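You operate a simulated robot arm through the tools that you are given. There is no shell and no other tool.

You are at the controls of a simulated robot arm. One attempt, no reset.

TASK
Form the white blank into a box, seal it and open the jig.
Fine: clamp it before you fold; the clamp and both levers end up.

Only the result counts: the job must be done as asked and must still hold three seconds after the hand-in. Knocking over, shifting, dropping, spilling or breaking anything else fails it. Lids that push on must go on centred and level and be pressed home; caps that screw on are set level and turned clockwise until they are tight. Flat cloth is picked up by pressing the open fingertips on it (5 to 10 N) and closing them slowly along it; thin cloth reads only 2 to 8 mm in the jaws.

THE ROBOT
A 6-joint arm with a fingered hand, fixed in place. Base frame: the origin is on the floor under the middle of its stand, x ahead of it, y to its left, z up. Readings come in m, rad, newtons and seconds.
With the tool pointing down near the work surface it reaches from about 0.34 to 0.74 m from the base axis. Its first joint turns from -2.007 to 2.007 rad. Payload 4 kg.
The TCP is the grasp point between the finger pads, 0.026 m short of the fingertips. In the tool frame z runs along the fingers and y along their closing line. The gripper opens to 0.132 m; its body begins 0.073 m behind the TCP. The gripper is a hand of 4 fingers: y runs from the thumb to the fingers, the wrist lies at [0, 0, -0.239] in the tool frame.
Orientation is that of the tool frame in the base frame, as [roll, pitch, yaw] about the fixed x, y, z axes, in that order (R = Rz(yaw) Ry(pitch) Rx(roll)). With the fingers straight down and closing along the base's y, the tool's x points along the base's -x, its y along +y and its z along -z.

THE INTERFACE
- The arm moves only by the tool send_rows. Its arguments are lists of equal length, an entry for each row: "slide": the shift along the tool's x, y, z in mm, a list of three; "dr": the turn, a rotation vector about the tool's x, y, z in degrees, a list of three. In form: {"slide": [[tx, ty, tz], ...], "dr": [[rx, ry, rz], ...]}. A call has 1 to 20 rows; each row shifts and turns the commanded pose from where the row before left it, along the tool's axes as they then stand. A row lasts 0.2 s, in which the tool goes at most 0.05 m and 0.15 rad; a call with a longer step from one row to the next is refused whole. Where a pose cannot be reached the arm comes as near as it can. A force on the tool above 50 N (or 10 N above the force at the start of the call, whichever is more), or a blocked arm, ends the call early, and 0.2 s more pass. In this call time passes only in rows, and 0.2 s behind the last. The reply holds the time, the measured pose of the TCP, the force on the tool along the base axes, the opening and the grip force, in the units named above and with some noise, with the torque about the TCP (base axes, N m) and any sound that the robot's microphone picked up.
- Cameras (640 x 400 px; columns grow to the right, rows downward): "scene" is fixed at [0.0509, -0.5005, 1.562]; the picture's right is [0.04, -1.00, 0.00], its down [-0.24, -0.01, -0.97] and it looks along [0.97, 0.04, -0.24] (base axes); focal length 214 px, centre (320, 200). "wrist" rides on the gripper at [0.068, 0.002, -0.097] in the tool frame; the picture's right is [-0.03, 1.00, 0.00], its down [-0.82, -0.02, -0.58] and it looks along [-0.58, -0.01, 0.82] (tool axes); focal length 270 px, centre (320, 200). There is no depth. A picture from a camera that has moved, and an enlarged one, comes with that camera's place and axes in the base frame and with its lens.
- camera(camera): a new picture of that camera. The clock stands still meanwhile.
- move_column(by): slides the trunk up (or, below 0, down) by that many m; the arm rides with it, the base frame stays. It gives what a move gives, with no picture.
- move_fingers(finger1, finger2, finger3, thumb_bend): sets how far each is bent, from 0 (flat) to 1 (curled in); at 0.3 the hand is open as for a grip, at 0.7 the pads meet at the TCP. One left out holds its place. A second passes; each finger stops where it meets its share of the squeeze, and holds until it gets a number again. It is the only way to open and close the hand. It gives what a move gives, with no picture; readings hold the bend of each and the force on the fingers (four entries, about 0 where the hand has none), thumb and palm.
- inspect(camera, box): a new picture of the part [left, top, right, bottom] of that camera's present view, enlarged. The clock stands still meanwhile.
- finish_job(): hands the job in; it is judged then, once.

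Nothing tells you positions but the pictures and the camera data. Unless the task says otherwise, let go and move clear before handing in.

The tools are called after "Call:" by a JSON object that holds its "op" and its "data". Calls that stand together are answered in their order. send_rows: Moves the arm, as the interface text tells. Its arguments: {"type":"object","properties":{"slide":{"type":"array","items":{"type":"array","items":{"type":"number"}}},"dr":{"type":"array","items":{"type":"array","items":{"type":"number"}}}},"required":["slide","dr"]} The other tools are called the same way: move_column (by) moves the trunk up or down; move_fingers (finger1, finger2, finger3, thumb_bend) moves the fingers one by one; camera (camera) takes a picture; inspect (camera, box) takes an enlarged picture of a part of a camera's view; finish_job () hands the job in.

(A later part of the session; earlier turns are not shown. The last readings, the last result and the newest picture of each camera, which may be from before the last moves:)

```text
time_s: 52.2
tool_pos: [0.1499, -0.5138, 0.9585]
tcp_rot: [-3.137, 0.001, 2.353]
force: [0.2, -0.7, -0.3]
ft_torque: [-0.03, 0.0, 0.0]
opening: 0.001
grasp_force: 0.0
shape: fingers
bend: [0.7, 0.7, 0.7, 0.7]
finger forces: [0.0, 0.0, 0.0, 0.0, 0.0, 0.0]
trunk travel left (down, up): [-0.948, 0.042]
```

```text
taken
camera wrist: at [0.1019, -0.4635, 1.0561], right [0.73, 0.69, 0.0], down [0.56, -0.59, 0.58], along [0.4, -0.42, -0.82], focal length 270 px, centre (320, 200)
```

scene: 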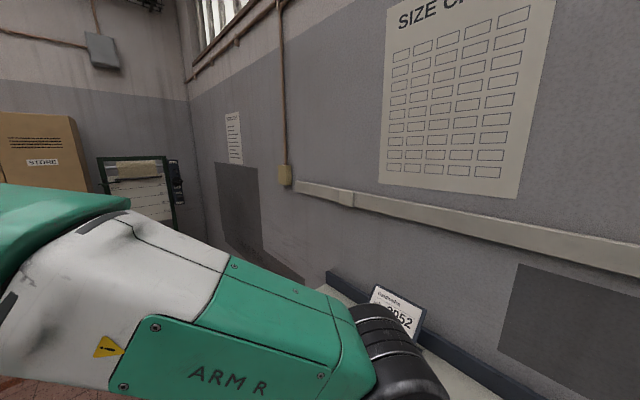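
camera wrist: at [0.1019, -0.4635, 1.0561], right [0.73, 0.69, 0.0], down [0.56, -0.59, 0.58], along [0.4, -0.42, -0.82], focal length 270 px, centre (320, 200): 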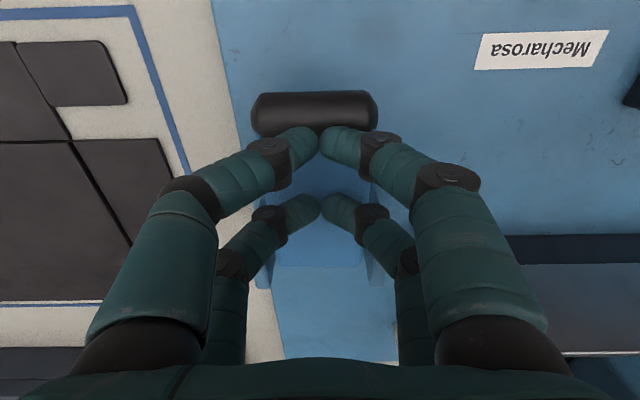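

The right lever has snapped down as well. Lifting off and viewing the folded box.

Call:
{"op": "send_rows", "data": {"slide": [[0, 0, -25], [0, 0, -40], [0, 0, -40], [0, 0, -40], [0, 0, -40], [0, 0, -40], [0, 0, -40], [0, 30, 0], [0, 30, 0], [0, 30, 0], [0, 30, 0], [0, 30, 0]], "dr": [[0, 0, 0], [0, 0, 0], [0, 0, 0], [0, 0, 0], [0, 0, 0], [0, 0, 0], [0, 0, 0], [0, 0, 0], [0, 0, 0], [0, 0, 0], [0, 0, 0], [0, 0, 0]]}}

Call:
{"op": "camera", "data": {"camera": "wrist"}}

Call:
{"op": "camera", "data": {"camera": "scene"}}

```text
time_s: 54.8
tool_pos: [0.2572, -0.4059, 1.2223]
tcp_rot: [-3.14, 0.002, 2.354]
force: [-0.5, -0.2, 0.6]
ft_torque: [0.03, 0.04, -0.01]
opening: 0.0009
grasp_force: 0.1
shape: fingers
bend: [0.7, 0.7, 0.7, 0.7]
finger forces: [0.0, 0.1, 0.0, 0.0, 0.0, 0.0]
trunk travel left (down, up): [-0.948, 0.042]
```

```text
taken
camera wrist: at [0.2095, -0.3563, 1.3209], right [0.73, 0.69, 0.0], down [0.56, -0.59, 0.58], along [0.4, -0.42, -0.82], focal length 270 px, centre (320, 200)
```

wrist: 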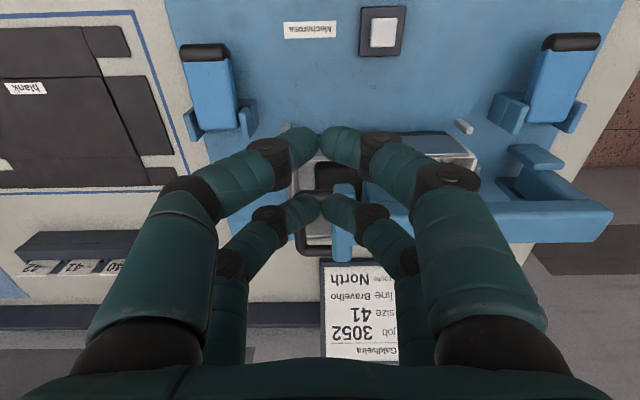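

```text
taken
```

scene: 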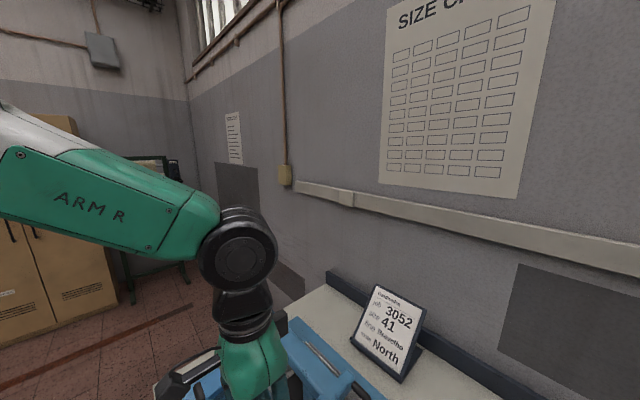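

Both levers are down and the walls look raised. Let me inspect the box and button more closely.

Call:
{"op": "inspect", "data": {"camera": "wrist", "box": [260, 100, 500, 260]}}

Call:
{"op": "inspect", "data": {"camera": "wrist", "box": [340, 0, 440, 70]}}

```text
2.50 times, centred on (380, 180) of wrist
camera zoom: at [0.2095, -0.3563, 1.3209], right [0.73, 0.69, 0.0], down [0.56, -0.59, 0.58], along [0.4, -0.42, -0.82], focal length 676 px, centre (170, 250)
```

zoom: 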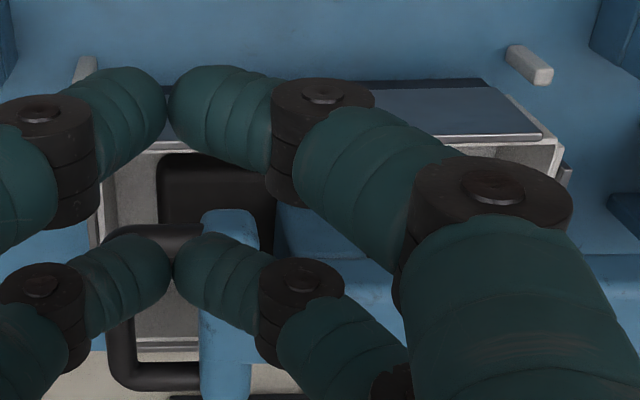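

```text
5.71 times, centred on (390, 35) of wrist
camera zoom: at [0.2095, -0.3563, 1.3209], right [0.73, 0.69, 0.0], down [0.56, -0.59, 0.58], along [0.4, -0.42, -0.82], focal length 1544 px, centre (-80, 1143)
```

zoom: 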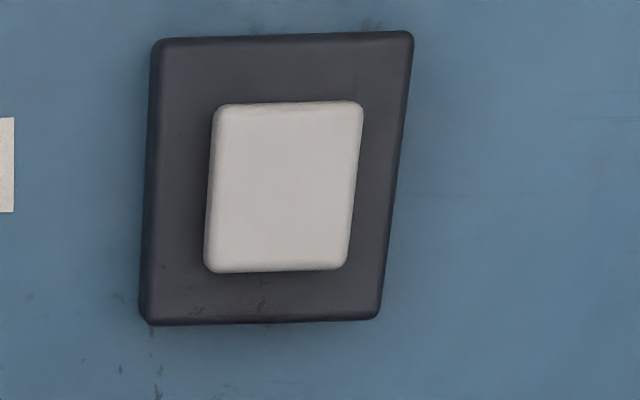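

The four walls are up around the clamp pad. Next I'll go over the white button (long ≈ -0.02, short ≈ 0.423), which should be the sealer, and look again from close by.

Call:
{"op": "send_rows", "data": {"slide": [[6.5, 21, 0], [6.5, 21, 0], [6.5, 21, 0], [6.5, 21, 0], [0, 0, 30], [0, 0, 30], [0, 0, 30], [0, 0, 30]], "dr": [[0, 0, 0], [0, 0, 0], [0, 0, 0], [0, 0, 0], [0, 0, 0], [0, 0, 0], [0, 0, 0], [0, 0, 0]]}}

Call:
{"op": "camera", "data": {"camera": "wrist"}}

Call:
{"op": "inspect", "data": {"camera": "scene", "box": [170, 290, 390, 400]}}

```text
time_s: 56.6
tool_pos: [0.296, -0.3297, 1.1016]
tcp_rot: [-3.138, 0.0, 2.353]
force: [0.3, 0.0, 0.2]
ft_torque: [0.04, -0.01, -0.02]
opening: 0.0006
grasp_force: 0.0
shape: fingers
bend: [0.7, 0.7, 0.7, 0.7]
finger forces: [0.0, 0.0, 0.0, 0.0, 0.0, 0.1]
trunk travel left (down, up): [-0.948, 0.042]
```

```text
taken
camera wrist: at [0.2495, -0.2796, 1.1999], right [0.73, 0.69, 0.0], down [0.56, -0.59, 0.58], along [0.4, -0.42, -0.82], focal length 270 px, centre (320, 200)
```

wrist: 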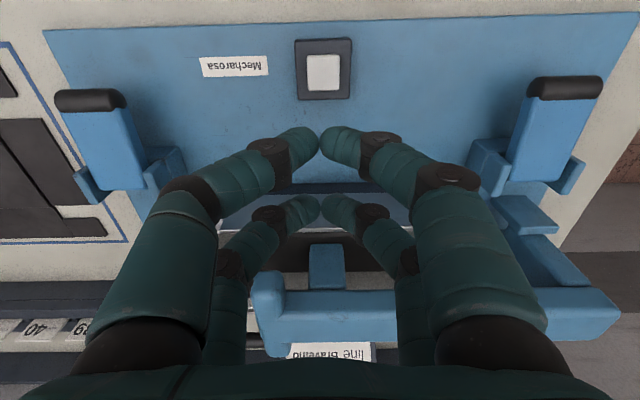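

```text
2.91 times, centred on (280, 345) of scene
camera zoom: at [0.0509, -0.5005, 1.562], right [0.04, -1.0, 0.0], down [-0.24, -0.01, -0.97], along [0.97, 0.04, -0.24], focal length 624 px, centre (436, -222)
```

zoom: 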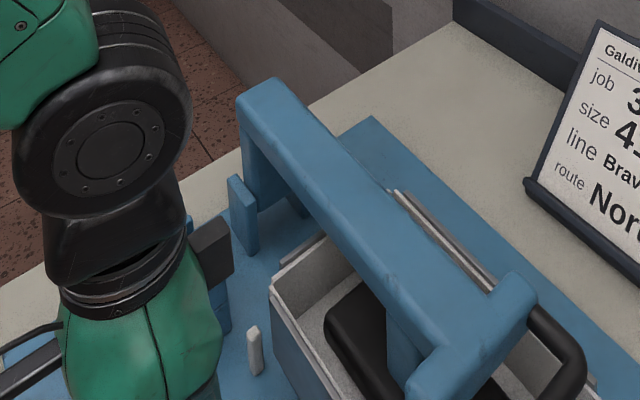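

Button confirmed at (-0.019, 0.421). Descending with the front fingertip pair over it.

Call:
{"op": "send_rows", "data": {"slide": [[1, 5, 30], [0, 0, 30], [0, 0, 30], [0, 0, 30], [0, 0, 10]], "dr": [[0, 0, 0], [0, 0, 0], [0, 0, 0], [0, 0, 0], [0, 0, 0]]}}

Call:
{"op": "camera", "data": {"camera": "wrist"}}

```text
time_s: 57.8
tool_pos: [0.2998, -0.3256, 0.9712]
tcp_rot: [-3.137, 0.003, 2.356]
force: [0.8, -0.3, -0.5]
ft_torque: [0.0, 0.02, -0.01]
opening: 0.001
grasp_force: 0.1
shape: fingers
bend: [0.7, 0.7, 0.7, 0.7]
finger forces: [0.0, 0.0, 0.0, 0.0, 0.0, 0.1]
trunk travel left (down, up): [-0.948, 0.042]
```

```text
taken
camera wrist: at [0.2527, -0.2755, 1.0701], right [0.73, 0.69, 0.0], down [0.56, -0.59, 0.58], along [0.4, -0.42, -0.82], focal length 270 px, centre (320, 200)
```

wrist: 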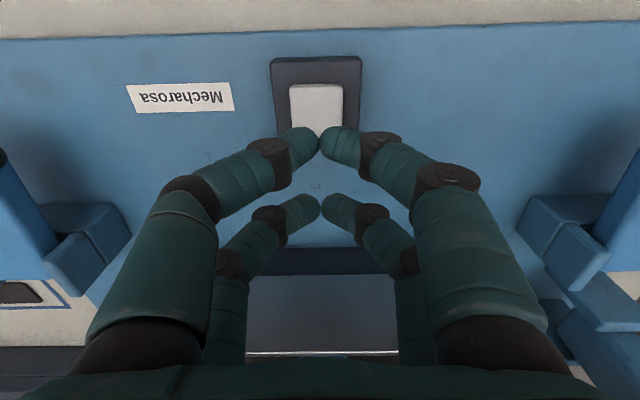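

Call:
{"op": "send_rows", "data": {"slide": [[2, 0, 4], [1, 0, 4], [0, 0, 4], [0, 0, 4]], "dr": [[0, 0, 0], [0, 0, 0], [0, 0, 0], [0, 0, 0]]}}

Call:
{"op": "camera", "data": {"camera": "wrist"}}

```text
time_s: 58.8
tool_pos: [0.2965, -0.3231, 0.9554]
tcp_rot: [-3.138, 0.001, 2.354]
force: [0.0, 0.7, -0.3]
ft_torque: [0.03, 0.0, 0.01]
opening: 0.0007
grasp_force: 0.1
shape: fingers
bend: [0.7, 0.7, 0.7, 0.7]
finger forces: [0.0, 0.1, 0.0, 0.0, 0.1, 0.0]
trunk travel left (down, up): [-0.948, 0.042]
```

```text
taken
camera wrist: at [0.2501, -0.2734, 1.0543], right [0.73, 0.69, 0.0], down [0.56, -0.59, 0.58], along [0.4, -0.42, -0.82], focal length 270 px, centre (320, 200)
```

wrist: 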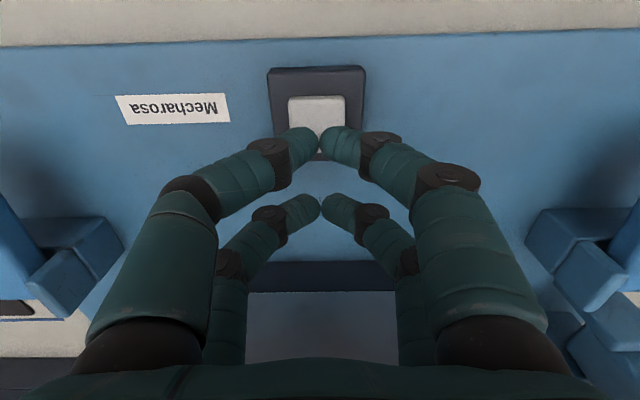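

Call:
{"op": "send_rows", "data": {"slide": [[0, 0, 4], [0, 0, 4], [0, 0, 3], [0, 0, 3]], "dr": [[0, 0, 0], [0, 0, 0], [0, 0, 0], [0, 0, 0]]}}

Call:
{"op": "camera", "data": {"camera": "wrist"}}

```text
time_s: 59.8
tool_pos: [0.2982, -0.3242, 0.9415]
tcp_rot: [-3.139, 0.001, 2.357]
force: [-0.1, 0.8, 0.1]
ft_torque: [0.02, -0.03, 0.02]
opening: 0.0007
grasp_force: 0.2
shape: fingers
bend: [0.7, 0.7, 0.7, 0.7]
finger forces: [0.0, 0.1, 0.0, 0.0, 0.0, 0.0]
trunk travel left (down, up): [-0.948, 0.042]
```

```text
taken
camera wrist: at [0.2502, -0.2734, 1.0401], right [0.73, 0.69, 0.0], down [0.56, -0.59, 0.58], along [0.4, -0.42, -0.82], focal length 270 px, centre (320, 200)
```

wrist: 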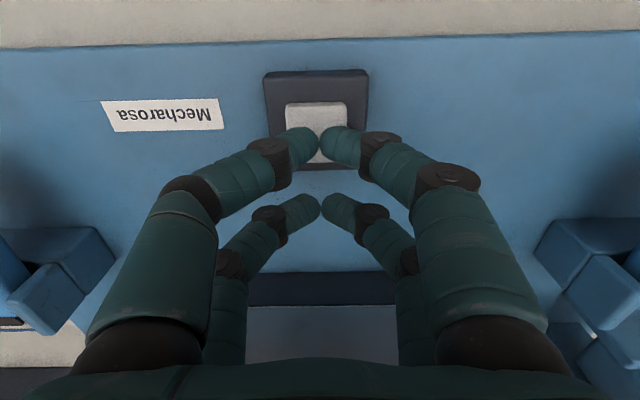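

Call:
{"op": "send_rows", "data": {"slide": [[0, 0, 3], [0, 0, 3], [0, 0, 3]], "dr": [[0, 0, 0], [0, 0, 0], [0, 0, 0]]}}

Call:
{"op": "camera", "data": {"camera": "wrist"}}

```text
time_s: 60.6
tool_pos: [0.2981, -0.3235, 0.9319]
tcp_rot: [-3.139, 0.0, 2.354]
force: [-0.1, -0.1, -0.7]
ft_torque: [0.0, 0.01, -0.01]
opening: 0.001
grasp_force: 0.0
shape: fingers
bend: [0.7, 0.7, 0.7, 0.7]
finger forces: [0.1, 0.1, 0.0, 0.1, 0.0, 0.0]
trunk travel left (down, up): [-0.948, 0.042]
```

```text
taken
camera wrist: at [0.2501, -0.2735, 1.0313], right [0.73, 0.69, 0.0], down [0.56, -0.59, 0.58], along [0.4, -0.42, -0.82], focal length 270 px, centre (320, 200)
```

wrist: 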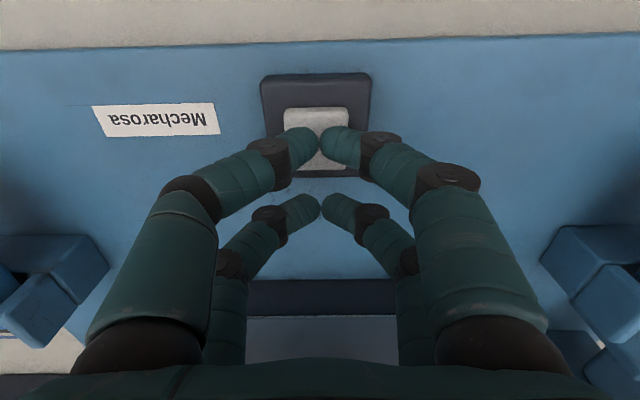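

Call:
{"op": "send_rows", "data": {"slide": [[0, 0, 3], [0, 0, 3], [0, 0, 3], [0, 0, 3]], "dr": [[0, 0, 0], [0, 0, 0], [0, 0, 0], [0, 0, 0]]}}

Call:
{"op": "camera", "data": {"camera": "wrist"}}

```text
time_s: 61.6
tool_pos: [0.297, -0.3231, 0.9205]
tcp_rot: [-3.138, 0.003, 2.354]
force: [-0.8, 0.8, -0.3]
ft_torque: [0.03, 0.01, 0.04]
opening: 0.0005
grasp_force: 0.1
shape: fingers
bend: [0.7, 0.7, 0.7, 0.7]
finger forces: [0.1, 0.1, 0.0, 0.1, 0.0, 0.0]
trunk travel left (down, up): [-0.948, 0.042]
```

```text
taken
camera wrist: at [0.2501, -0.2735, 1.0197], right [0.73, 0.69, 0.0], down [0.56, -0.59, 0.58], along [0.4, -0.42, -0.82], focal length 270 px, centre (320, 200)
```

wrist: 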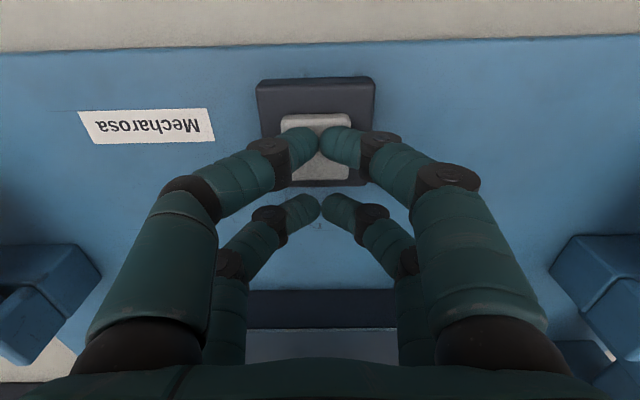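

Call:
{"op": "send_rows", "data": {"slide": [[0, 0, 3], [0, 0, 2], [0, 0, 2], [0, 0, 2]], "dr": [[0, 0, 0], [0, 0, 0], [0, 0, 0], [0, 0, 0]]}}

Call:
{"op": "inspect", "data": {"camera": "wrist", "box": [220, 60, 420, 220]}}

```text
time_s: 62.6
tool_pos: [0.2964, -0.3246, 0.9133]
tcp_rot: [-3.138, 0.004, 2.354]
force: [-0.5, 1.9, 9.7]
ft_torque: [0.15, 0.2, 0.0]
opening: 0.0006
grasp_force: 5.2
shape: fingers
bend: [0.7, 0.7, 0.7, 0.7]
finger forces: [4.5, 0.0, 0.0, 0.0, 5.7, 0.0]
trunk travel left (down, up): [-0.948, 0.042]
heard: click
```

```text
2.50 times, centred on (320, 140) of wrist
camera zoom: at [0.2498, -0.2735, 1.0115], right [0.73, 0.69, 0.0], down [0.56, -0.59, 0.58], along [0.4, -0.42, -0.81], focal length 676 px, centre (320, 350)
```

zoom: 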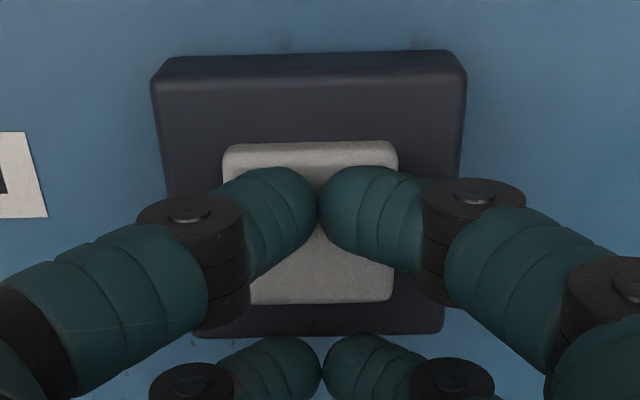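

A click was heard: the button is pressed. I'll hold it a few seconds in case the sealing takes time, and listen.

Call:
{"op": "send_rows", "data": {"slide": [[0, 0, 1], [0, 0, 0], [0, 0, 0], [0, 0, 0], [0, 0, 0], [0, 0, 0], [0, 0, 0], [0, 0, 0], [0, 0, 0], [0, 0, 0], [0, 0, 0], [0, 0, 0], [0, 0, 0], [0, 0, 0], [0, 0, 0]], "dr": [[0, 0, 0], [0, 0, 0], [0, 0, 0], [0, 0, 0], [0, 0, 0], [0, 0, 0], [0, 0, 0], [0, 0, 0], [0, 0, 0], [0, 0, 0], [0, 0, 0], [0, 0, 0], [0, 0, 0], [0, 0, 0], [0, 0, 0]]}}

Call:
{"op": "inspect", "data": {"camera": "wrist", "box": [220, 60, 420, 220]}}

Call:
{"op": "inspect", "data": {"camera": "scene", "box": [170, 290, 390, 400]}}

```text
time_s: 65.8
tool_pos: [0.2972, -0.323, 0.9107]
tcp_rot: [-3.139, 0.003, 2.354]
force: [0.4, -2.9, 19.4]
ft_torque: [0.12, 0.31, 0.09]
opening: 0.0005
grasp_force: 10.1
shape: fingers
bend: [0.71, 0.7, 0.7, 0.7]
finger forces: [6.8, 0.0, 0.0, 0.0, 13.3, 0.0]
trunk travel left (down, up): [-0.948, 0.042]
```

```text
2.50 times, centred on (320, 140) of wrist
camera zoom: at [0.2495, -0.2734, 1.01], right [0.73, 0.69, 0.0], down [0.56, -0.59, 0.58], along [0.4, -0.42, -0.81], focal length 676 px, centre (320, 350)
```

zoom: 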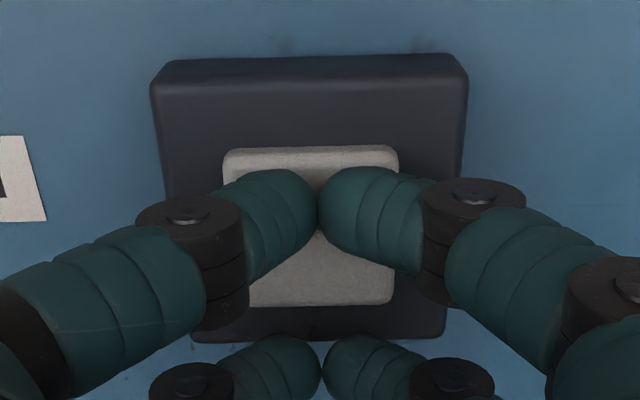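

```text
2.91 times, centred on (280, 345) of scene
camera zoom: at [0.0509, -0.5005, 1.562], right [0.04, -1.0, 0.0], down [-0.24, -0.01, -0.97], along [0.97, 0.04, -0.24], focal length 624 px, centre (436, -222)
```

zoom: 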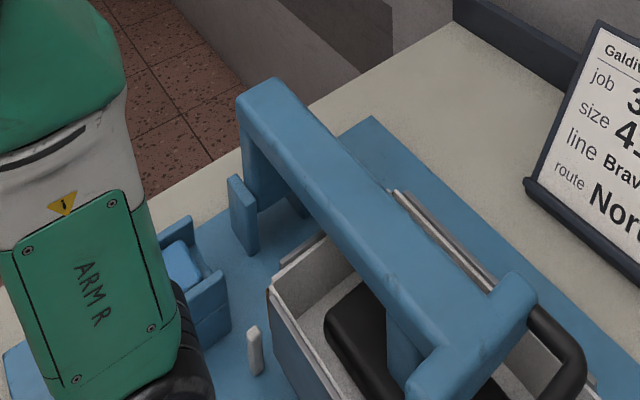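

The button is bottomed at about 19 N with no further sound. Releasing and lifting off, then looking at the state.

Call:
{"op": "send_rows", "data": {"slide": [[0, 0, -15], [0, 0, -30], [0, 0, -35], [0, 0, -35], [0, 0, -35], [0, 0, -35], [0, 0, -35]], "dr": [[0, 0, 0], [0, 0, 0], [0, 0, 0], [0, 0, 0], [0, 0, 0], [0, 0, 0], [0, 0, 0]]}}

Call:
{"op": "camera", "data": {"camera": "wrist"}}

Call:
{"op": "inspect", "data": {"camera": "scene", "box": [170, 270, 410, 400]}}

```text
time_s: 67.4
tool_pos: [0.2979, -0.3229, 1.1304]
tcp_rot: [-3.139, 0.002, 2.353]
force: [0.2, -0.1, -0.5]
ft_torque: [-0.01, 0.0, -0.02]
opening: 0.0008
grasp_force: 0.1
shape: fingers
bend: [0.7, 0.7, 0.7, 0.7]
finger forces: [0.0, 0.0, 0.0, 0.0, 0.1, 0.0]
trunk travel left (down, up): [-0.948, 0.042]
```

```text
taken
camera wrist: at [0.2505, -0.2724, 1.2294], right [0.73, 0.69, 0.0], down [0.56, -0.59, 0.58], along [0.4, -0.42, -0.82], focal length 270 px, centre (320, 200)
```

wrist: 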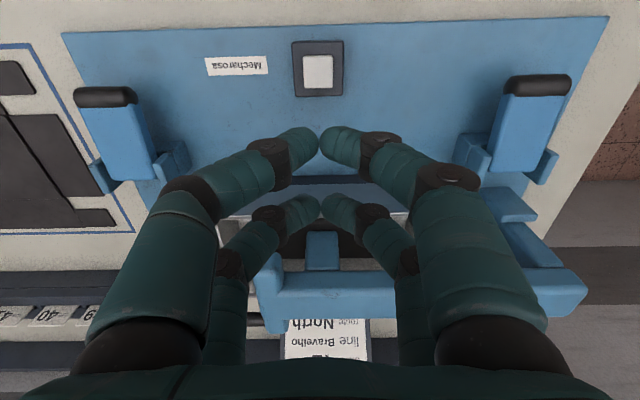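

```text
2.67 times, centred on (290, 335) of scene
camera zoom: at [0.0509, -0.5005, 1.562], right [0.04, -1.0, 0.0], down [-0.24, -0.01, -0.97], along [0.97, 0.04, -0.24], focal length 572 px, centre (400, -160)
```

zoom: 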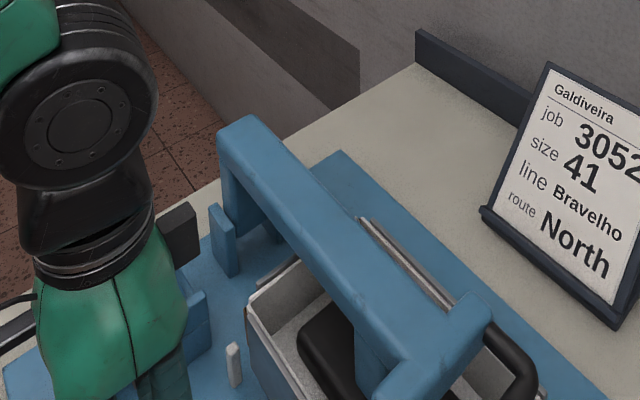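

The seal button clicked and sprung back. Now I need both levers back up: I'll pinch each handle by its ends with the back finger pair (finger2/finger3), with the front pair open, and swing it up. Moving to the right lever first.

Call:
{"op": "send_rows", "data": {"slide": [[2.1, -29.8, 0], [2.1, -29.8, 0], [2.1, -29.8, 0], [2.1, -29.8, 0], [2.1, -29.8, 0], [2.1, -29.8, 0], [2.1, -29.8, 0], [2.1, -29.8, 0]], "dr": [[0, 0, 0], [0, 0, 0], [0, 0, 0], [0, 0, 0], [0, 0, 0], [0, 0, 0], [0, 0, 0], [0, 0, 0]]}}

Call:
{"op": "move_fingers", "data": {"finger1": 0.3, "finger2": 0.3, "finger3": 0.3, "thumb_bend": 0.3}}

Call:
{"op": "camera", "data": {"camera": "wrist"}}

```text
time_s: 69.2
tool_pos: [0.117, -0.4816, 1.1313]
tcp_rot: [-3.137, 0.003, 2.355]
force: [0.3, 0.1, -0.1]
ft_torque: [0.02, -0.02, 0.02]
opening: 0.001
grasp_force: 0.2
shape: fingers
bend: [0.7, 0.7, 0.7, 0.7]
finger forces: [0.0, 0.0, 0.0, 0.0, 0.0, 0.0]
trunk travel left (down, up): [-0.948, 0.042]
```

```text
time_s: 70.2
tool_pos: [0.1174, -0.4809, 1.1323]
tcp_rot: [-3.139, 0.002, 2.354]
force: [-0.5, 0.3, -0.9]
ft_torque: [0.0, -0.02, 0.02]
opening: 0.1323
grasp_force: 0.2
shape: fingers
bend: [0.3, 0.3, 0.3, 0.3]
finger forces: [0.0, 0.1, 0.0, 0.0, 0.1, 0.1]
trunk travel left (down, up): [-0.948, 0.042]
```

```text
taken
camera wrist: at [0.07, -0.4303, 1.2308], right [0.73, 0.69, 0.0], down [0.56, -0.59, 0.58], along [0.4, -0.42, -0.82], focal length 270 px, centre (320, 200)
```

wrist: 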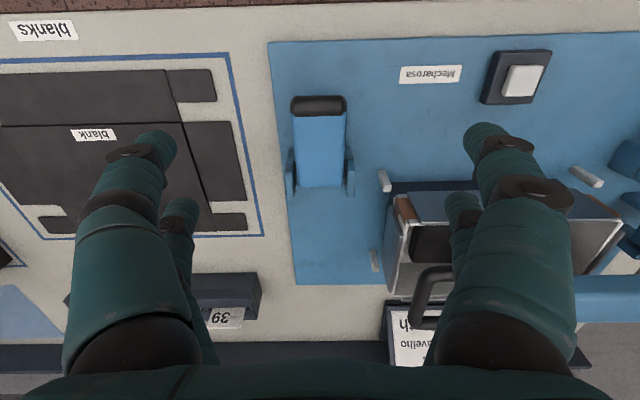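

Good view now. Zooming in on the box corner (a brown patch there) and the lever.

Call:
{"op": "inspect", "data": {"camera": "wrist", "box": [360, 160, 480, 320]}}

Call:
{"op": "inspect", "data": {"camera": "wrist", "box": [270, 80, 370, 210]}}

```text
2.50 times, centred on (420, 240) of wrist
camera zoom: at [0.07, -0.4303, 1.2308], right [0.73, 0.69, 0.0], down [0.56, -0.59, 0.58], along [0.4, -0.42, -0.82], focal length 676 px, centre (70, 100)
```

zoom: 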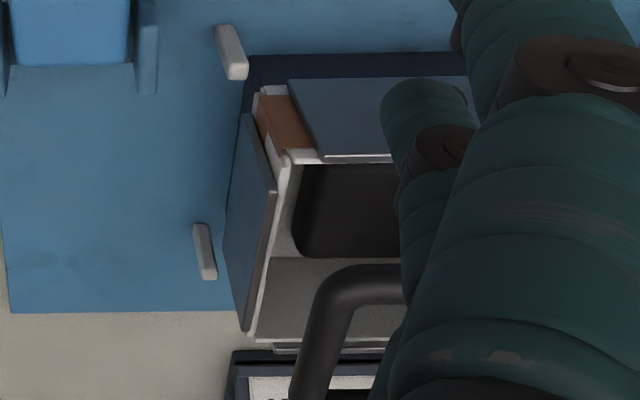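

```text
3.08 times, centred on (320, 145) of wrist
camera zoom: at [0.07, -0.4303, 1.2308], right [0.73, 0.69, 0.0], down [0.56, -0.59, 0.58], along [0.4, -0.42, -0.82], focal length 832 px, centre (320, 369)
```

zoom: 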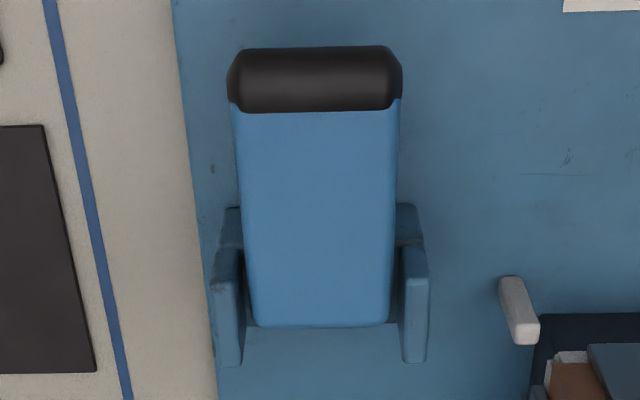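

Brown sealing tape is visible on the box corner, so the seal worked. The right lever handle is at (-0.258, 0.444), right under the back finger pair; descending around it.

Call:
{"op": "send_rows", "data": {"slide": [[0, 0, 35], [0, 0, 35], [0, 0, 35], [0, 0, 35], [0, 0, 30], [0, 0, 20], [0, 0, 10]], "dr": [[0, 0, 0], [0, 0, 0], [0, 0, 0], [0, 0, 0], [0, 0, 0], [0, 0, 0], [0, 0, 0]]}}

Call:
{"op": "camera", "data": {"camera": "wrist"}}

```text
time_s: 71.8
tool_pos: [0.1165, -0.481, 0.9332]
tcp_rot: [-3.139, 0.0, 2.354]
force: [-0.3, -0.7, -0.1]
ft_torque: [-0.01, 0.02, 0.01]
opening: 0.1327
grasp_force: 0.0
shape: fingers
bend: [0.3, 0.3, 0.3, 0.3]
finger forces: [0.0, 0.0, 0.0, 0.0, 0.0, 0.0]
trunk travel left (down, up): [-0.948, 0.042]
```

```text
taken
camera wrist: at [0.07, -0.4309, 1.0303], right [0.73, 0.69, 0.0], down [0.56, -0.59, 0.58], along [0.4, -0.42, -0.82], focal length 270 px, centre (320, 200)
```

wrist: 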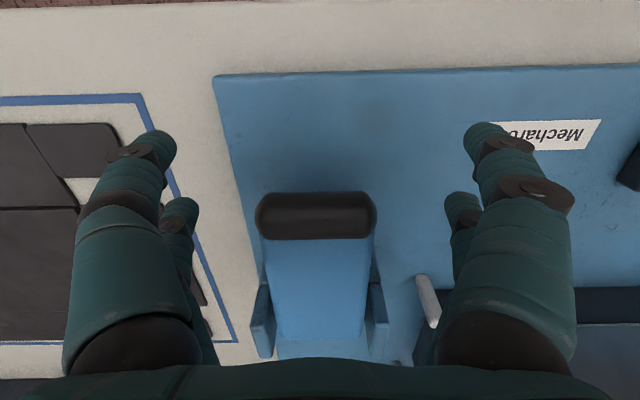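

The handle lies between the back finger pair, height 0.917. Lowering 8 mm and closing only finger2 and finger3.

Call:
{"op": "send_rows", "data": {"slide": [[0, -1, 4], [0, -1, 4]], "dr": [[0, 0, 0], [0, 0, 0]]}}

Call:
{"op": "move_fingers", "data": {"finger2": 0.6, "finger3": 0.6}}

Call:
{"op": "camera", "data": {"camera": "wrist"}}

```text
time_s: 72.4
tool_pos: [0.1151, -0.4819, 0.9251]
tcp_rot: [-3.138, 0.001, 2.358]
force: [0.3, 0.3, 0.2]
ft_torque: [-0.01, -0.01, 0.01]
opening: 0.1324
grasp_force: 0.0
shape: fingers
bend: [0.3, 0.3, 0.3, 0.3]
finger forces: [0.0, 0.1, 0.0, 0.0, 0.1, 0.0]
trunk travel left (down, up): [-0.948, 0.042]
```

```text
time_s: 73.4
tool_pos: [0.1159, -0.4818, 0.9237]
tcp_rot: [-3.138, 0.001, 2.353]
force: [-2.5, 0.3, -0.7]
ft_torque: [0.04, 0.03, -0.05]
opening: 0.1326
grasp_force: 4.1
shape: fingers
bend: [0.3, 0.55, 0.54, 0.3]
finger forces: [0.0, 3.6, 4.6, 0.1, 0.1, 0.1]
trunk travel left (down, up): [-0.948, 0.042]
```

```text
taken
camera wrist: at [0.068, -0.4319, 1.0227], right [0.73, 0.69, 0.0], down [0.56, -0.59, 0.58], along [0.4, -0.42, -0.82], focal length 270 px, centre (320, 200)
```

wrist: 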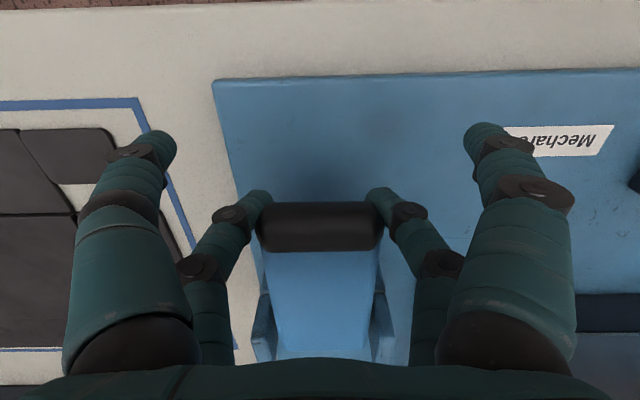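

The fingers contact a bit forward of the handle's axis. I'll reopen, shift about 8 mm toward the back, and squeeze harder.

Call:
{"op": "move_fingers", "data": {"finger2": 0.45, "finger3": 0.45}}

Call:
{"op": "send_rows", "data": {"slide": [[-5, 0, 0], [-4, 0, 2]], "dr": [[0, 0, 0], [0, 0, 0]]}}

Call:
{"op": "move_fingers", "data": {"finger2": 0.8, "finger3": 0.8}}

Call:
{"op": "camera", "data": {"camera": "wrist"}}

```text
time_s: 74.4
tool_pos: [0.1153, -0.4823, 0.9237]
tcp_rot: [-3.138, 0.001, 2.354]
force: [-0.2, 0.2, 0.3]
ft_torque: [0.01, 0.01, 0.01]
opening: 0.1324
grasp_force: 0.2
shape: fingers
bend: [0.3, 0.45, 0.45, 0.3]
finger forces: [0.1, 0.1, 0.0, 0.2, 0.0, 0.0]
trunk travel left (down, up): [-0.948, 0.042]
```

```text
time_s: 75.0
tool_pos: [0.1217, -0.4884, 0.922]
tcp_rot: [-3.138, 0.002, 2.354]
force: [-0.2, 0.0, 0.6]
ft_torque: [0.0, -0.03, 0.01]
opening: 0.1326
grasp_force: 0.1
shape: fingers
bend: [0.3, 0.45, 0.45, 0.3]
finger forces: [0.0, 0.0, 0.0, 0.0, 0.0, 0.0]
trunk travel left (down, up): [-0.948, 0.042]
```

```text
time_s: 76.0
tool_pos: [0.1211, -0.4878, 0.9224]
tcp_rot: [-3.138, 0.002, 2.354]
force: [-1.0, 1.5, -1.4]
ft_torque: [0.03, 0.07, 0.02]
opening: 0.1326
grasp_force: 6.7
shape: fingers
bend: [0.3, 0.55, 0.53, 0.3]
finger forces: [0.0, 7.0, 6.8, 0.0, 0.1, 0.0]
trunk travel left (down, up): [-0.948, 0.042]
```

```text
taken
camera wrist: at [0.0742, -0.4378, 1.0206], right [0.73, 0.69, 0.0], down [0.56, -0.59, 0.58], along [0.4, -0.42, -0.82], focal length 270 px, centre (320, 200)
```

wrist: 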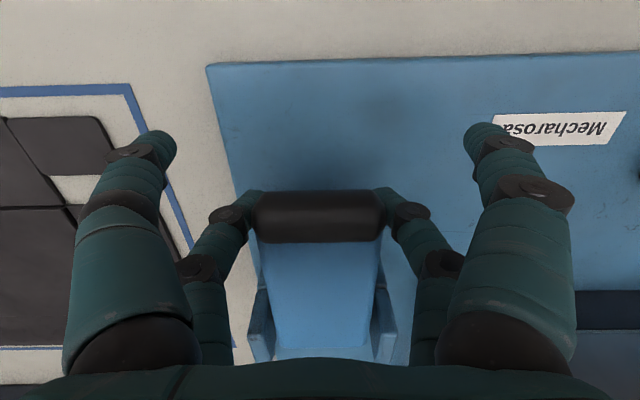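

Gripped with about 7 N per finger. Trying to lift along the arc slowly.

Call:
{"op": "send_rows", "data": {"slide": [[0, 0, -6], [0, 0, -6], [0, 0, -6], [-1, 0, -6]], "dr": [[0, 0, 0], [0, 0, 0], [0, 0, 0], [0, 0, 0]]}}

Call:
{"op": "camera", "data": {"camera": "wrist"}}

```text
time_s: 77.0
tool_pos: [0.121, -0.4863, 0.9467]
tcp_rot: [-3.14, 0.003, 2.354]
force: [-9.8, 7.9, 0.5]
ft_torque: [0.13, 0.22, -0.05]
opening: 0.1321
grasp_force: 8.9
shape: fingers
bend: [0.3, 0.55, 0.53, 0.3]
finger forces: [0.1, 8.4, 9.6, 0.0, 0.1, 0.0]
trunk travel left (down, up): [-0.948, 0.042]
```

```text
taken
camera wrist: at [0.0741, -0.4372, 1.0453], right [0.73, 0.69, 0.0], down [0.56, -0.59, 0.58], along [0.4, -0.42, -0.82], focal length 270 px, centre (320, 200)
```

wrist: 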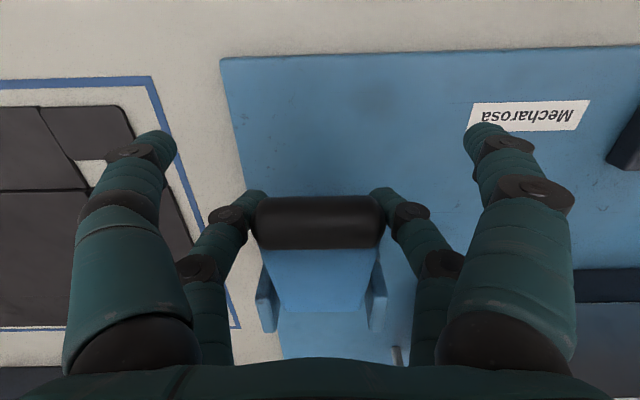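

The lever is rising with the hand. The force shows the hand is a bit too far back; shifting forward slightly while continuing up.

Call:
{"op": "send_rows", "data": {"slide": [[5, 0, -7], [1, 0, -10], [-3, 0, -11]], "dr": [[0, 0, 0], [0, 0, 0], [0, 0, 0]]}}

Call:
{"op": "camera", "data": {"camera": "wrist"}}

```text
time_s: 77.8
tool_pos: [0.1192, -0.4863, 0.9735]
tcp_rot: [-3.137, 0.001, 2.354]
force: [-0.8, -0.1, 0.1]
ft_torque: [-0.03, 0.0, -0.01]
opening: 0.1326
grasp_force: 0.1
shape: fingers
bend: [0.3, 0.64, 0.62, 0.3]
finger forces: [0.0, 0.1, 0.0, 0.0, 0.0, 0.1]
trunk travel left (down, up): [-0.948, 0.042]
```

```text
taken
camera wrist: at [0.0729, -0.4362, 1.0728], right [0.73, 0.69, 0.0], down [0.56, -0.59, 0.58], along [0.4, -0.42, -0.81], focal length 270 px, centre (320, 200)
```

wrist: 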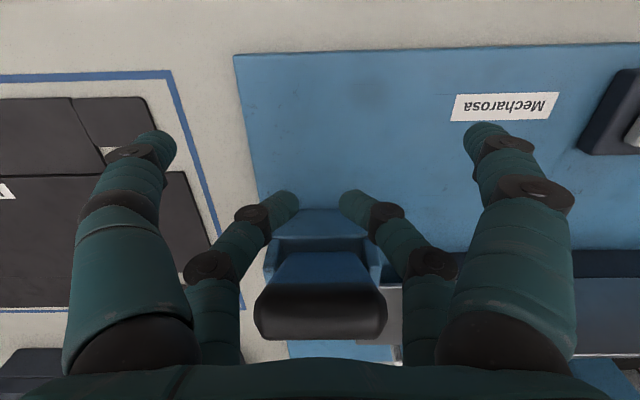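

The right lever slipped free but snapped fully up on its own (handle back at its original place). I'll open the fingers, back off, and go to the left lever.

Call:
{"op": "send_rows", "data": {"slide": [[10, 0, 0], [10, 0, 0], [5, 0, -30], [0, 0, -35], [0, 0, -35], [0, 0, -35], [0, 0, -20]], "dr": [[0, 0, 0], [0, 0, 0], [0, 0, 0], [0, 0, 0], [0, 0, 0], [0, 0, 0], [0, 0, 0]]}}

Call:
{"op": "move_fingers", "data": {"finger2": 0.3, "finger3": 0.3}}

Call:
{"op": "camera", "data": {"camera": "wrist"}}

```text
time_s: 79.4
tool_pos: [0.1033, -0.4682, 1.1286]
tcp_rot: [-3.139, 0.002, 2.354]
force: [0.0, -0.3, 0.4]
ft_torque: [-0.03, -0.01, 0.01]
opening: 0.1325
grasp_force: 0.0
shape: fingers
bend: [0.3, 0.64, 0.62, 0.3]
finger forces: [0.0, 0.0, 0.0, 0.0, 0.1, 0.0]
trunk travel left (down, up): [-0.948, 0.042]
```

```text
time_s: 80.4
tool_pos: [0.1031, -0.4682, 1.1287]
tcp_rot: [-3.137, 0.003, 2.354]
force: [-0.9, -0.2, 0.7]
ft_torque: [-0.02, -0.01, 0.03]
opening: 0.1323
grasp_force: 0.0
shape: fingers
bend: [0.3, 0.3, 0.3, 0.3]
finger forces: [0.1, 0.0, 0.0, 0.0, 0.1, 0.0]
trunk travel left (down, up): [-0.948, 0.042]
```

```text
taken
camera wrist: at [0.0558, -0.4178, 1.2275], right [0.73, 0.69, 0.0], down [0.56, -0.59, 0.58], along [0.4, -0.42, -0.82], focal length 270 px, centre (320, 200)
```

wrist: 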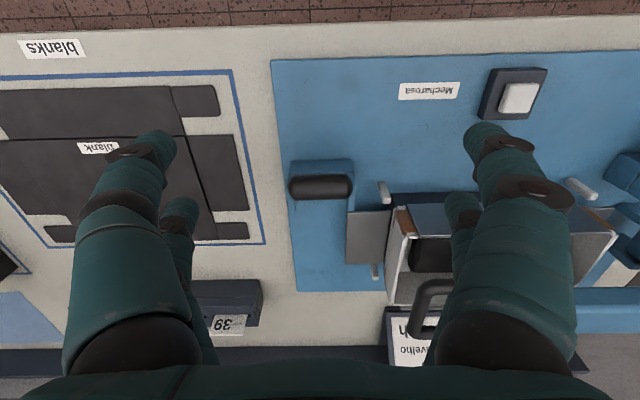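

Right lever is up and its plates dropped away while the box stays taped. Moving across to the left lever.

Call:
{"op": "send_rows", "data": {"slide": [[-1.6, 29.95, 0], [-1.6, 29.95, 0], [-1.6, 29.95, 0], [-1.6, 29.95, 0], [-1.6, 29.95, 0], [-1.6, 29.95, 0], [-1.6, 29.95, 0], [-1.6, 29.95, 0], [-1.6, 29.95, 0], [-1.6, 29.95, 0], [-1.6, 29.95, 0], [-1.6, 29.95, 0], [-1.6, 29.95, 0], [-1.6, 29.95, 0], [-1.6, 29.95, 0], [-1.6, 29.95, 0]], "dr": [[0, 0, 0], [0, 0, 0], [0, 0, 0], [0, 0, 0], [0, 0, 0], [0, 0, 0], [0, 0, 0], [0, 0, 0], [0, 0, 0], [0, 0, 0], [0, 0, 0], [0, 0, 0], [0, 0, 0], [0, 0, 0], [0, 0, 0], [0, 0, 0]]}}

Call:
{"op": "camera", "data": {"camera": "wrist"}}

```text
time_s: 83.8
tool_pos: [0.4602, -0.1475, 1.1265]
tcp_rot: [-3.138, 0.001, 2.354]
force: [-0.4, 0.3, 0.4]
ft_torque: [-0.01, 0.02, 0.03]
opening: 0.1324
grasp_force: 0.0
shape: fingers
bend: [0.3, 0.3, 0.3, 0.3]
finger forces: [0.1, 0.0, 0.0, 0.0, 0.0, 0.0]
trunk travel left (down, up): [-0.948, 0.042]
```

```text
taken
camera wrist: at [0.412, -0.0979, 1.2253], right [0.73, 0.69, 0.0], down [0.56, -0.59, 0.58], along [0.4, -0.42, -0.82], focal length 270 px, centre (320, 200)
```

wrist: 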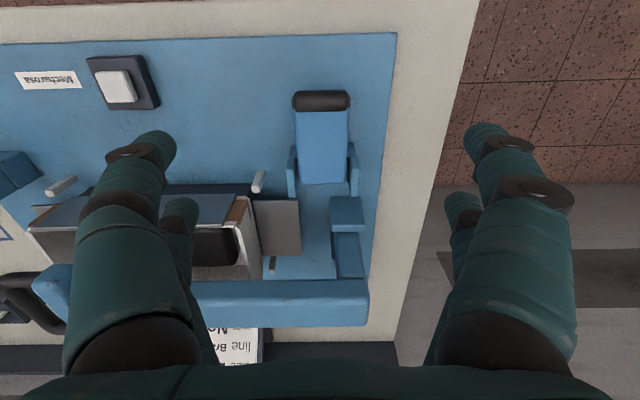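

Left handle at (0.223, 0.443). Descending around it with the open hand.

Call:
{"op": "send_rows", "data": {"slide": [[0, 2, 35], [0, 0, 35], [0, 0, 35], [0, 0, 35], [0, 0, 30], [0, 0, 22], [0, 0, 10]], "dr": [[0, 0, 0], [0, 0, 0], [0, 0, 0], [0, 0, 0], [0, 0, 0], [0, 0, 0], [0, 0, 0]]}}

Call:
{"op": "camera", "data": {"camera": "wrist"}}

```text
time_s: 85.4
tool_pos: [0.4606, -0.1471, 0.9251]
tcp_rot: [-3.135, -0.001, 2.352]
force: [-0.2, -0.2, -0.5]
ft_torque: [0.01, -0.01, 0.0]
opening: 0.1326
grasp_force: 0.0
shape: fingers
bend: [0.3, 0.3, 0.3, 0.3]
finger forces: [0.0, 0.1, 0.0, 0.0, 0.0, 0.0]
trunk travel left (down, up): [-0.948, 0.042]
```

```text
taken
camera wrist: at [0.4128, -0.0972, 1.024], right [0.73, 0.69, 0.0], down [0.56, -0.59, 0.58], along [0.4, -0.42, -0.82], focal length 270 px, centre (320, 200)
```

wrist: 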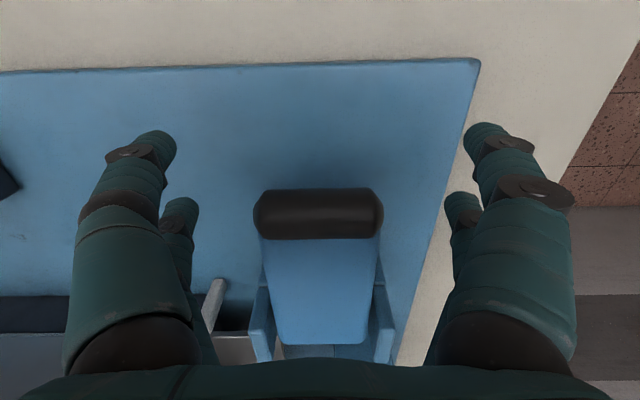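

Call:
{"op": "send_rows", "data": {"slide": [[0, -1, 3]], "dr": [[0, 0, 0]]}}

Call:
{"op": "move_fingers", "data": {"finger2": 0.8, "finger3": 0.8}}

Call:
{"op": "camera", "data": {"camera": "wrist"}}

```text
time_s: 85.8
tool_pos: [0.4598, -0.1484, 0.9225]
tcp_rot: [-3.14, 0.001, 2.356]
force: [-1.2, -0.3, 0.5]
ft_torque: [0.04, -0.02, 0.03]
opening: 0.1324
grasp_force: 0.0
shape: fingers
bend: [0.3, 0.3, 0.3, 0.3]
finger forces: [0.1, 0.0, 0.0, 0.0, 0.1, 0.0]
trunk travel left (down, up): [-0.948, 0.042]
```

```text
time_s: 86.8
tool_pos: [0.4591, -0.1476, 0.9223]
tcp_rot: [-3.138, 0.001, 2.354]
force: [-2.5, 1.8, -1.9]
ft_torque: [0.08, 0.09, 0.0]
opening: 0.1322
grasp_force: 6.5
shape: fingers
bend: [0.3, 0.55, 0.54, 0.3]
finger forces: [0.0, 6.8, 7.1, 0.0, 0.0, 0.0]
trunk travel left (down, up): [-0.948, 0.042]
```

```text
taken
camera wrist: at [0.4123, -0.098, 1.0211], right [0.73, 0.69, 0.0], down [0.56, -0.59, 0.58], along [0.4, -0.42, -0.82], focal length 270 px, centre (320, 200)
```

wrist: 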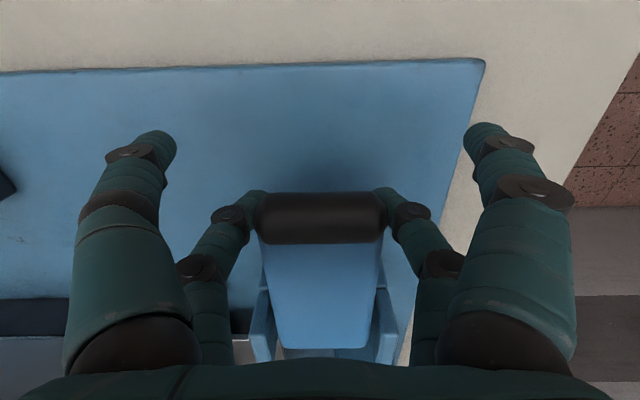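

Same grip as on the right side. Lifting along the arc, this time following the handle backward as it rises.

Call:
{"op": "send_rows", "data": {"slide": [[1, 0, -6], [1, 0, -6], [1, 0, -6], [0, 0, -6], [0, 0, -8], [-1, 0, -8]], "dr": [[0, 0, 0], [0, 0, 0], [0, 0, 0], [0, 0, 0], [0, 0, 0], [0, 0, 0]]}}

Call:
{"op": "camera", "data": {"camera": "wrist"}}

```text
time_s: 88.2
tool_pos: [0.4592, -0.1469, 0.9621]
tcp_rot: [-3.138, 0.002, 2.355]
force: [-0.8, 0.7, 0.9]
ft_torque: [-0.01, 0.02, -0.03]
opening: 0.1329
grasp_force: 1.7
shape: fingers
bend: [0.3, 0.62, 0.61, 0.3]
finger forces: [0.0, 1.5, 2.1, 0.0, 0.1, 0.0]
trunk travel left (down, up): [-0.948, 0.042]
```

```text
taken
camera wrist: at [0.4115, -0.0967, 1.0608], right [0.73, 0.69, 0.0], down [0.56, -0.59, 0.58], along [0.4, -0.42, -0.82], focal length 270 px, centre (320, 200)
```

wrist: 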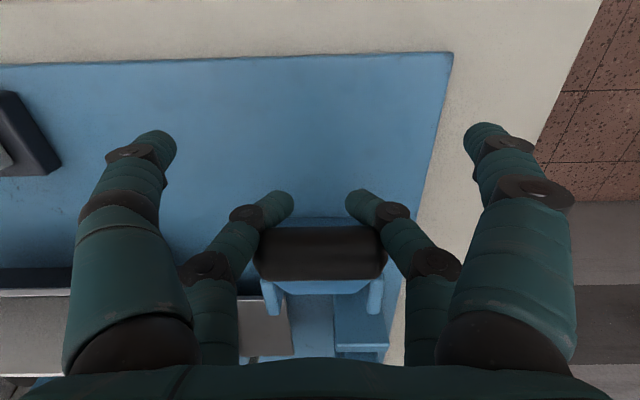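

The handle slid to behind the fingertips at mid-stroke (about 26°), where it wants to spring up. I'll pull the hand forward and let it rise.

Call:
{"op": "send_rows", "data": {"slide": [[8, 0, -2], [10, 0, -2], [10, 0, 0]], "dr": [[0, 0, 0], [0, 0, 0], [0, 0, 0]]}}

Call:
{"op": "camera", "data": {"camera": "wrist"}}

```text
time_s: 89.0
tool_pos: [0.4378, -0.1262, 0.9655]
tcp_rot: [-3.139, 0.001, 2.354]
force: [-1.1, -0.1, -0.3]
ft_torque: [-0.01, 0.02, -0.01]
opening: 0.1323
grasp_force: 0.0
shape: fingers
bend: [0.3, 0.64, 0.63, 0.3]
finger forces: [0.0, 0.1, 0.0, 0.0, 0.0, 0.0]
trunk travel left (down, up): [-0.948, 0.042]
```

```text
taken
camera wrist: at [0.3912, -0.0767, 1.0645], right [0.73, 0.69, 0.0], down [0.56, -0.59, 0.58], along [0.4, -0.42, -0.82], focal length 270 px, centre (320, 200)
```

wrist: 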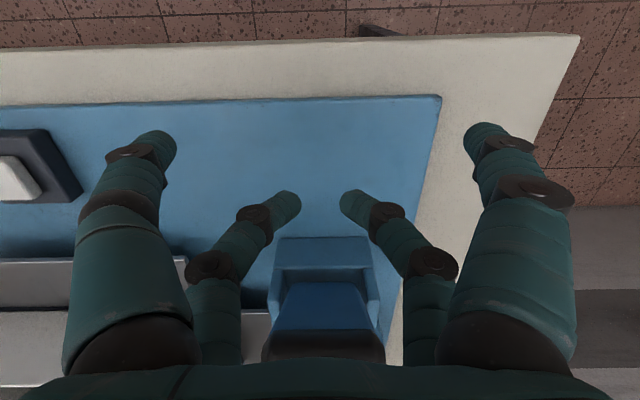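

The left lever sprang up too. Lifting away and checking the whole jig.

Call:
{"op": "send_rows", "data": {"slide": [[5, 0, 0], [0, 0, -30], [0, 0, -35], [0, 0, -35], [0, 0, -35], [0, 0, -35], [0, 0, -35]], "dr": [[0, 0, 0], [0, 0, 0], [0, 0, 0], [0, 0, 0], [0, 0, 0], [0, 0, 0], [0, 0, 0]]}}

Call:
{"op": "move_fingers", "data": {"finger1": 0.3, "finger2": 0.3, "finger3": 0.3, "thumb_bend": 0.3}}

Call:
{"op": "camera", "data": {"camera": "wrist"}}

Call:
{"op": "inspect", "data": {"camera": "scene", "box": [150, 270, 390, 400]}}

```text
time_s: 90.6
tool_pos: [0.4351, -0.122, 1.1732]
tcp_rot: [-3.138, 0.003, 2.356]
force: [1.1, 1.0, -0.2]
ft_torque: [0.01, 0.02, 0.01]
opening: 0.1324
grasp_force: 0.1
shape: fingers
bend: [0.3, 0.64, 0.63, 0.3]
finger forces: [0.0, 0.1, 0.1, 0.0, 0.0, 0.1]
trunk travel left (down, up): [-0.948, 0.042]
```

```text
time_s: 91.6
tool_pos: [0.4347, -0.1224, 1.1716]
tcp_rot: [-3.138, 0.002, 2.354]
force: [0.1, 0.0, 1.1]
ft_torque: [0.02, 0.03, 0.02]
opening: 0.1327
grasp_force: 0.0
shape: fingers
bend: [0.3, 0.3, 0.3, 0.3]
finger forces: [0.0, 0.0, 0.1, 0.1, 0.1, 0.1]
trunk travel left (down, up): [-0.948, 0.042]
```

```text
taken
camera wrist: at [0.388, -0.0727, 1.2702], right [0.73, 0.69, 0.0], down [0.56, -0.59, 0.58], along [0.4, -0.42, -0.82], focal length 270 px, centre (320, 200)
```

wrist: 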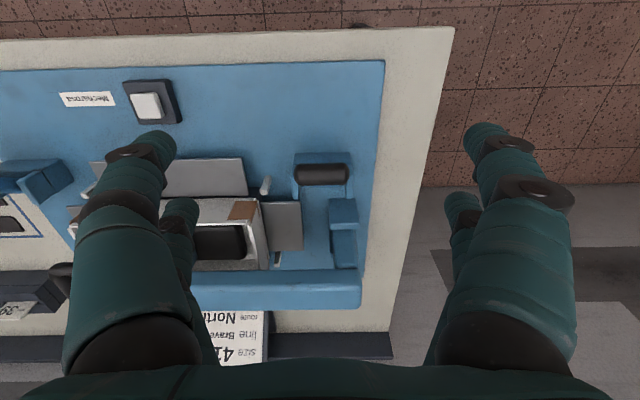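

```text
2.67 times, centred on (270, 335) of scene
camera zoom: at [0.0509, -0.5005, 1.562], right [0.04, -1.0, 0.0], down [-0.24, -0.01, -0.97], along [0.97, 0.04, -0.24], focal length 572 px, centre (453, -160)
```

zoom: 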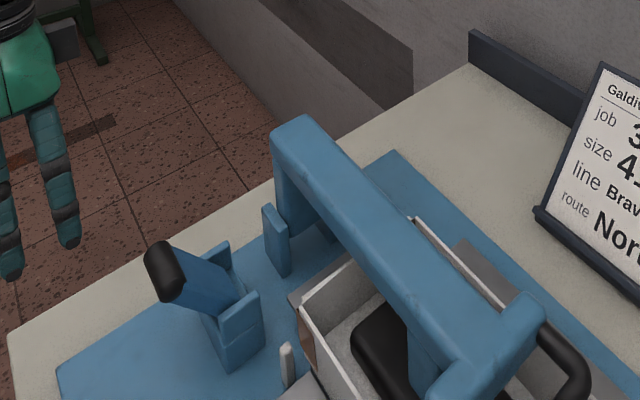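

Both levers are up, the plates lie flat and the taped box stands around the clamp pad. Last step: reopen the clamp. I'll return to the same grasp pose on the clamp bar that I released from, going via a safe height.

Call:
{"op": "send_rows", "data": {"slide": [[0, 0, -40], [0, 0, -40], [-11.5, -36.5, 0], [-11.5, -36.5, 0], [-11.5, -36.5, 0], [-11.5, -36.5, 0], [-11.5, -36.5, 0], [-11.5, -36.5, 0], [-11.5, -36.5, 0], [-11.5, -36.5, 0], [-11.5, -36.5, 0], [-11.5, -36.5, 0], [-11, -36, 0]], "dr": [[0, 0, 0], [0, 0, 0], [0, 0, 0], [0, 0, 0], [0, 0, 0], [0, 0, 0], [0, 0, 0], [0, 0, 0], [0, 0, 0], [0, 0, 0], [0, 0, 0], [0, 0, 0], [0, 0, 0]]}}

Call:
{"op": "move_fingers", "data": {"finger1": 0.59, "finger2": 0.59, "finger3": 0.59, "thumb_bend": 0.59}}

Call:
{"op": "camera", "data": {"camera": "wrist"}}

```text
time_s: 94.4
tool_pos: [0.2395, -0.4959, 1.2522]
tcp_rot: [-3.139, -0.001, 2.354]
force: [-0.2, 0.5, 0.4]
ft_torque: [0.01, -0.04, -0.02]
opening: 0.1327
grasp_force: 0.0
shape: fingers
bend: [0.3, 0.3, 0.3, 0.3]
finger forces: [0.0, 0.0, 0.0, 0.1, 0.0, 0.0]
trunk travel left (down, up): [-0.948, 0.042]
```

```text
time_s: 95.4
tool_pos: [0.2407, -0.4944, 1.2528]
tcp_rot: [-3.137, 0.002, 2.355]
force: [0.0, -0.3, -0.4]
ft_torque: [0.02, -0.01, 0.01]
opening: 0.0364
grasp_force: 0.1
shape: fingers
bend: [0.59, 0.59, 0.59, 0.59]
finger forces: [0.0, 0.0, 0.1, 0.0, 0.1, 0.1]
trunk travel left (down, up): [-0.948, 0.042]
```

```text
taken
camera wrist: at [0.1933, -0.4439, 1.352], right [0.73, 0.69, 0.0], down [0.56, -0.59, 0.58], along [0.4, -0.42, -0.82], focal length 270 px, centre (320, 200)
```

wrist: 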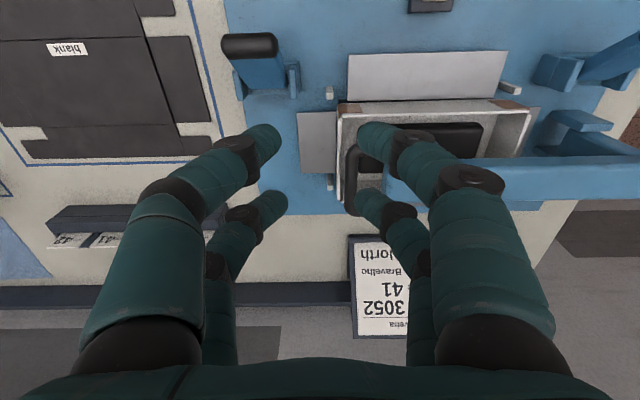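

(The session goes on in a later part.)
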